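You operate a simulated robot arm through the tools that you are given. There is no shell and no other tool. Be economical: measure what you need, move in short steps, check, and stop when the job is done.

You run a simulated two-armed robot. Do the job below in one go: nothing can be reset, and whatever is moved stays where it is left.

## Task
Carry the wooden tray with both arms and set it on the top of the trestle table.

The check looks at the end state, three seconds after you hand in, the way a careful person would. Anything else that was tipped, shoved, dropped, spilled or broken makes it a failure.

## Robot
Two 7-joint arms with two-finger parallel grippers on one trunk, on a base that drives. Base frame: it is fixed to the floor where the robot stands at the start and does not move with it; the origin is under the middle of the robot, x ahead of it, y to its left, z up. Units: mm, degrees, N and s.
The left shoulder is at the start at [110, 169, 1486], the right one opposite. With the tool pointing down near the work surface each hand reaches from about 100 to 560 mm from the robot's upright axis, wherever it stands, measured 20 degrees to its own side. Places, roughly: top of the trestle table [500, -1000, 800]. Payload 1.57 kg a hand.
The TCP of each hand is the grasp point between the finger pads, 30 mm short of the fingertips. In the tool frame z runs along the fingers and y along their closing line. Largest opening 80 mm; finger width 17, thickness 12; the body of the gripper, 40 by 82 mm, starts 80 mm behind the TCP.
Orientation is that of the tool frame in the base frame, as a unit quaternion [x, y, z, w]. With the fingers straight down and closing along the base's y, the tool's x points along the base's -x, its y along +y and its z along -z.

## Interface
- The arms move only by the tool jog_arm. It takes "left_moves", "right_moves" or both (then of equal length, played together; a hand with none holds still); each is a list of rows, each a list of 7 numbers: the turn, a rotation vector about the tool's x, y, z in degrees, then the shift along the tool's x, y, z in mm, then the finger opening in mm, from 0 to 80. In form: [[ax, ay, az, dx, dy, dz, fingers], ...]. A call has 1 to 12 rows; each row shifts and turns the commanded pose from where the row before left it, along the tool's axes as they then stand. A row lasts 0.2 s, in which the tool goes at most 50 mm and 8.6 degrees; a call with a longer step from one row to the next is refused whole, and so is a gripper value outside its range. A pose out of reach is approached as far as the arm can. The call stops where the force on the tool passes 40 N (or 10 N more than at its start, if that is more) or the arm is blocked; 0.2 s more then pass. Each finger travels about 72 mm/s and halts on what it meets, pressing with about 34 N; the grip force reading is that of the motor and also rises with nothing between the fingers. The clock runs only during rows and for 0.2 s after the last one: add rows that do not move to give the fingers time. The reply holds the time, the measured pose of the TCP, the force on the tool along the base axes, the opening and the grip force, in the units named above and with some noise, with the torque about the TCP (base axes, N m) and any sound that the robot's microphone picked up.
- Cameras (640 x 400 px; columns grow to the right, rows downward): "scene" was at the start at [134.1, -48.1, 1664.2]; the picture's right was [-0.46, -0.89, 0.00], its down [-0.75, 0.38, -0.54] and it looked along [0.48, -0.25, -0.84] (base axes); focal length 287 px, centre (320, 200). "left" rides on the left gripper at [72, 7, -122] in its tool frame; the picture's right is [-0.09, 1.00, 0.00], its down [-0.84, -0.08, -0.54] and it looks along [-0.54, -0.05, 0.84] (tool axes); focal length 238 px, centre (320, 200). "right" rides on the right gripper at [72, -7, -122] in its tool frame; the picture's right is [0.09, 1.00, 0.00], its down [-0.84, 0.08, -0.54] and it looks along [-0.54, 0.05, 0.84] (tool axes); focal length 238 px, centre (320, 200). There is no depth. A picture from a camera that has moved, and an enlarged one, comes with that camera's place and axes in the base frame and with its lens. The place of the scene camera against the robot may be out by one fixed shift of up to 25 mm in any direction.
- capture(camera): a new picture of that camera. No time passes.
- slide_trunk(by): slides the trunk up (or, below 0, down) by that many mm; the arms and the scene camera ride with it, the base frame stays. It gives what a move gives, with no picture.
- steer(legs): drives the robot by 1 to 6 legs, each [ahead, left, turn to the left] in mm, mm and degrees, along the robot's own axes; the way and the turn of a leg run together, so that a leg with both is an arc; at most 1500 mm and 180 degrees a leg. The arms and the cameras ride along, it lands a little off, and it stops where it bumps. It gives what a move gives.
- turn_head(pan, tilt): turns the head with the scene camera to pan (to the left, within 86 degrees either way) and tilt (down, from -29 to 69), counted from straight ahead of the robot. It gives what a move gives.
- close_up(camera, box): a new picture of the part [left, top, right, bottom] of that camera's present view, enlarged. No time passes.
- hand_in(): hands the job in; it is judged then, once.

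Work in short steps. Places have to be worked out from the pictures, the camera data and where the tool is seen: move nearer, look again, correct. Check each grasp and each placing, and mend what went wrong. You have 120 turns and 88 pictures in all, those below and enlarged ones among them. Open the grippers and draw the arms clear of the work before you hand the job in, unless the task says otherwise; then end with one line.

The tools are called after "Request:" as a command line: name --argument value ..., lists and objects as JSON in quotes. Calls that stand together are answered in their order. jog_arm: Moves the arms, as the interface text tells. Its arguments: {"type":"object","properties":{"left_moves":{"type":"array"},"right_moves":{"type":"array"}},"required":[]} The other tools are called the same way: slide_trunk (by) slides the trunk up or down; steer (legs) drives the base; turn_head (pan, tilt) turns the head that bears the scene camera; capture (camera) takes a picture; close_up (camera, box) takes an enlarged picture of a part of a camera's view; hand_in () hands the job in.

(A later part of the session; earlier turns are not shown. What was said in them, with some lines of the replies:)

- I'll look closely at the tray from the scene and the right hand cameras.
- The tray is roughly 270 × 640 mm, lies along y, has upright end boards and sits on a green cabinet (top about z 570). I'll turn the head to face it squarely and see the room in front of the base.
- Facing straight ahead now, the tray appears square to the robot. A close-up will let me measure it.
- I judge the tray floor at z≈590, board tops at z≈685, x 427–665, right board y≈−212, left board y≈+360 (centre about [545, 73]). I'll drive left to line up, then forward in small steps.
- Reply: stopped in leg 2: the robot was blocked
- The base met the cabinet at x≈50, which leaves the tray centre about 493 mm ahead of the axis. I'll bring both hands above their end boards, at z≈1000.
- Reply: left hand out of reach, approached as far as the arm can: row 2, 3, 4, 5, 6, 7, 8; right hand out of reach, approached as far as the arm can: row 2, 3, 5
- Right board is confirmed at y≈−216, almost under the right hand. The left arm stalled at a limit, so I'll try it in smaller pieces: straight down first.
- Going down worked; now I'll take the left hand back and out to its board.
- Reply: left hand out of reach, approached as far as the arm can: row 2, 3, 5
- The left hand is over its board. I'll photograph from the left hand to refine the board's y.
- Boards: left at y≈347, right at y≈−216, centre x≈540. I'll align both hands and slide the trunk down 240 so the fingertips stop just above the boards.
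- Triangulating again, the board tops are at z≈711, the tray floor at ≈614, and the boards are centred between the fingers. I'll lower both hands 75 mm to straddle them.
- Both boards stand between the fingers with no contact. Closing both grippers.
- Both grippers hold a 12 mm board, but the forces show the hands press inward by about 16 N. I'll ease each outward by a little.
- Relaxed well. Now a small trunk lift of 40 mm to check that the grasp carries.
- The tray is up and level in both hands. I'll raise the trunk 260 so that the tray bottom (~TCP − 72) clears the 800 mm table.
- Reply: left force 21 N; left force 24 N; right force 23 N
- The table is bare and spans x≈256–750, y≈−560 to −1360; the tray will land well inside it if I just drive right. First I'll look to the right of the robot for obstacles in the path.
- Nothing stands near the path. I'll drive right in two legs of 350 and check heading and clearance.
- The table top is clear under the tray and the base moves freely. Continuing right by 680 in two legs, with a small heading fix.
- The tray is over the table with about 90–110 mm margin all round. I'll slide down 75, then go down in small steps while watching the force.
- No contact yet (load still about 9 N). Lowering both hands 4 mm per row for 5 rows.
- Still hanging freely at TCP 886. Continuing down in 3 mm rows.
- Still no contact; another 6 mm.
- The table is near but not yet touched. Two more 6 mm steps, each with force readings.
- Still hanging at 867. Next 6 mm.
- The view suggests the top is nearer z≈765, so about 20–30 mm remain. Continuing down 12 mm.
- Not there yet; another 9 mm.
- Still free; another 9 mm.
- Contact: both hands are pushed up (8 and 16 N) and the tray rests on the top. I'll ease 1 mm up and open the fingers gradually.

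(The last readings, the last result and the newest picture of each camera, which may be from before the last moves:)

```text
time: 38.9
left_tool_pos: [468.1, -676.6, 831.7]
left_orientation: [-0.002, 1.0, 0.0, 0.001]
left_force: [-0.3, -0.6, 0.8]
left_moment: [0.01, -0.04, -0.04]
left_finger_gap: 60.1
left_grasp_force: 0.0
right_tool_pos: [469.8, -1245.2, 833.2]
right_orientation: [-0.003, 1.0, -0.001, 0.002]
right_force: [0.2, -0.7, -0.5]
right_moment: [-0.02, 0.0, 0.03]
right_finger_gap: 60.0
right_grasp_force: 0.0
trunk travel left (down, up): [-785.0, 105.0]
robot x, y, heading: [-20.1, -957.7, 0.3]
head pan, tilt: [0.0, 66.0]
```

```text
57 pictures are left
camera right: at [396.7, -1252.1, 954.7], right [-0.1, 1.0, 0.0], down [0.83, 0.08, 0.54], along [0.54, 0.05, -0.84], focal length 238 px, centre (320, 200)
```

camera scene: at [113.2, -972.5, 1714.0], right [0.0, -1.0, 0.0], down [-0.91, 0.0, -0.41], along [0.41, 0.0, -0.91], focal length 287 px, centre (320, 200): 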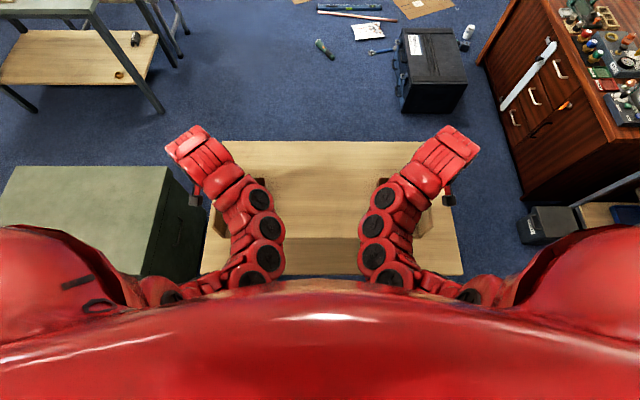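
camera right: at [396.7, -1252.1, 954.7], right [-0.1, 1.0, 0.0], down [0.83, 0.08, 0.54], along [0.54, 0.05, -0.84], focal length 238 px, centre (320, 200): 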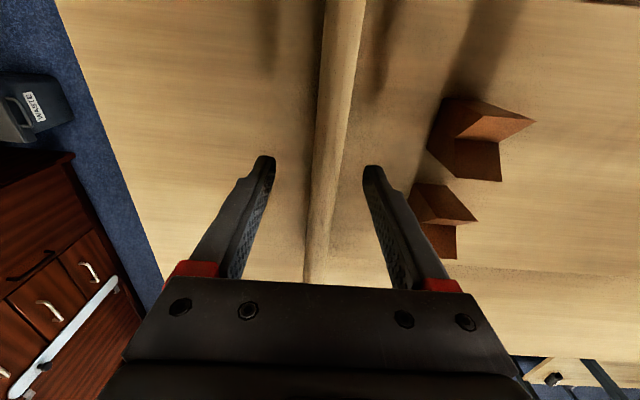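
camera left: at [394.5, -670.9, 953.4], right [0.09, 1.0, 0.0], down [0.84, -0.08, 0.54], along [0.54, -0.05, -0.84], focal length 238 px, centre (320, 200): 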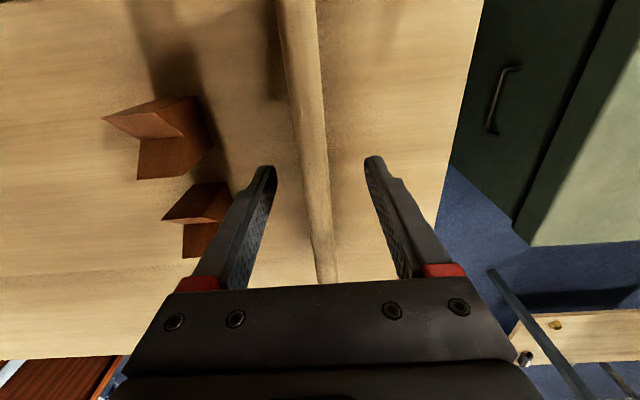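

The fingers are open and free of the boards, and the tray hasn't moved. I'll raise the trunk 100 to lift straight off, then jog the hands up further.

Request:
slide_trunk --by 100

Request:
jog_arm --left_moves '[[0, 0, 0, 0, 0, -35, 60], [0, 0, 0, 0, 0, -35, 60], [0, 0, 0, 0, 0, -30, 60], [0, 0, 0, 0, 0, 0, 60]]' --right_moves '[[0, 0, 0, 0, 0, -35, 60], [0, 0, 0, 0, 0, -35, 60], [0, 0, 0, 0, 0, -30, 60], [0, 0, 0, 0, 0, 0, 60]]'

Request:
steer --legs '[[-350, 0, 0]]'

Request:
turn_head --pan 0 --tilt 50

Request:
capture --camera "scene"

```text
time: 40.2
left_tool_pos: [467.7, -676.5, 932.0]
left_orientation: [-0.001, 1.0, 0.001, 0.001]
left_force: [0.3, -0.8, 0.3]
left_moment: [0.04, 0.01, 0.01]
left_finger_gap: 60.1
left_grasp_force: 0.1
right_tool_pos: [468.9, -1245.3, 932.5]
right_orientation: [-0.003, 1.0, -0.002, 0.0]
right_force: [0.2, -0.3, 0.8]
right_moment: [0.01, 0.02, -0.02]
right_finger_gap: 60.1
right_grasp_force: 0.0
trunk travel left (down, up): [-885.0, 5.0]
robot x, y, heading: [-20.3, -957.4, 0.3]
head pan, tilt: [0.0, 66.0]
```

```text
time: 41.2
left_tool_pos: [467.3, -676.1, 1033.0]
left_orientation: [-0.001, 1.0, 0.001, 0.001]
left_force: [1.0, -0.1, -0.5]
left_moment: [-0.02, 0.01, -0.02]
left_finger_gap: 60.0
left_grasp_force: 0.0
right_tool_pos: [470.7, -1244.1, 1033.4]
right_orientation: [-0.004, 1.0, -0.002, 0.001]
right_force: [-0.5, 0.6, 0.3]
right_moment: [0.02, -0.01, 0.0]
right_finger_gap: 60.0
right_grasp_force: 0.0
trunk travel left (down, up): [-885.0, 5.0]
robot x, y, heading: [-16.9, -956.2, 0.2]
head pan, tilt: [0.0, 66.0]
```

```text
time: 43.5
left_tool_pos: [121.0, -678.0, 1031.3]
left_orientation: [0.001, 1.0, 0.0, 0.001]
left_force: [0.6, -0.3, -0.5]
left_moment: [-0.02, 0.0, 0.03]
left_finger_gap: 60.1
left_grasp_force: 0.0
right_tool_pos: [120.4, -1248.4, 1034.1]
right_orientation: [-0.001, 1.0, -0.002, 0.001]
right_force: [0.2, -0.4, -0.2]
right_moment: [0.02, -0.01, -0.01]
right_finger_gap: 59.9
right_grasp_force: 0.2
trunk travel left (down, up): [-885.0, 5.0]
robot x, y, heading: [-371.1, -959.8, 0.1]
head pan, tilt: [0.0, 66.0]
```

```text
time: 44.2
left_tool_pos: [120.0, -679.0, 1032.8]
left_orientation: [0.001, 1.0, 0.001, 0.001]
left_force: [0.4, 0.7, 0.5]
left_moment: [0.01, 0.01, -0.01]
left_finger_gap: 59.7
left_grasp_force: 0.1
right_tool_pos: [119.3, -1247.8, 1033.1]
right_orientation: [-0.002, 1.0, -0.002, 0.001]
right_force: [-0.2, 0.0, 0.3]
right_moment: [-0.01, -0.01, -0.02]
right_finger_gap: 60.0
right_grasp_force: 0.0
trunk travel left (down, up): [-885.0, 5.0]
robot x, y, heading: [-369.8, -958.3, -0.0]
head pan, tilt: [0.0, 50.0]
```

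```text
56 pictures are left
camera scene: at [-219.4, -973.9, 1758.3], right [0.0, -1.0, 0.0], down [-0.77, 0.0, -0.64], along [0.64, 0.0, -0.77], focal length 287 px, centre (320, 200)
```

scene: 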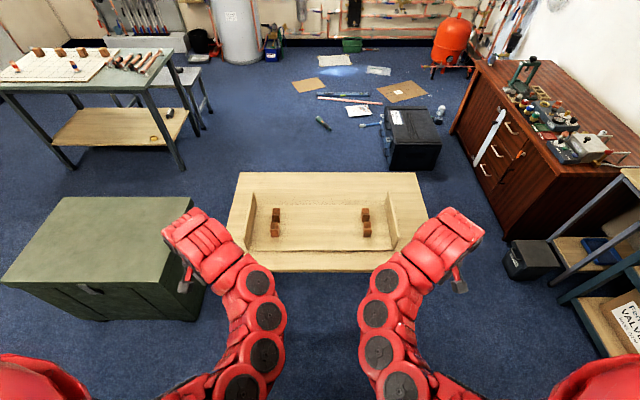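

The tray lies flat in the middle of the table with its four blocks in place, the cabinet stands undisturbed, and the arms are clear. Handing in.

Request:
hand_in

```text
The job is handed in.
```

The wooden tray was carried with both arms, set flat near the middle of the trestle table and released. The base touched the green cabinet once while driving up to the tray, but the cabinet looked undisturbed afterwards.
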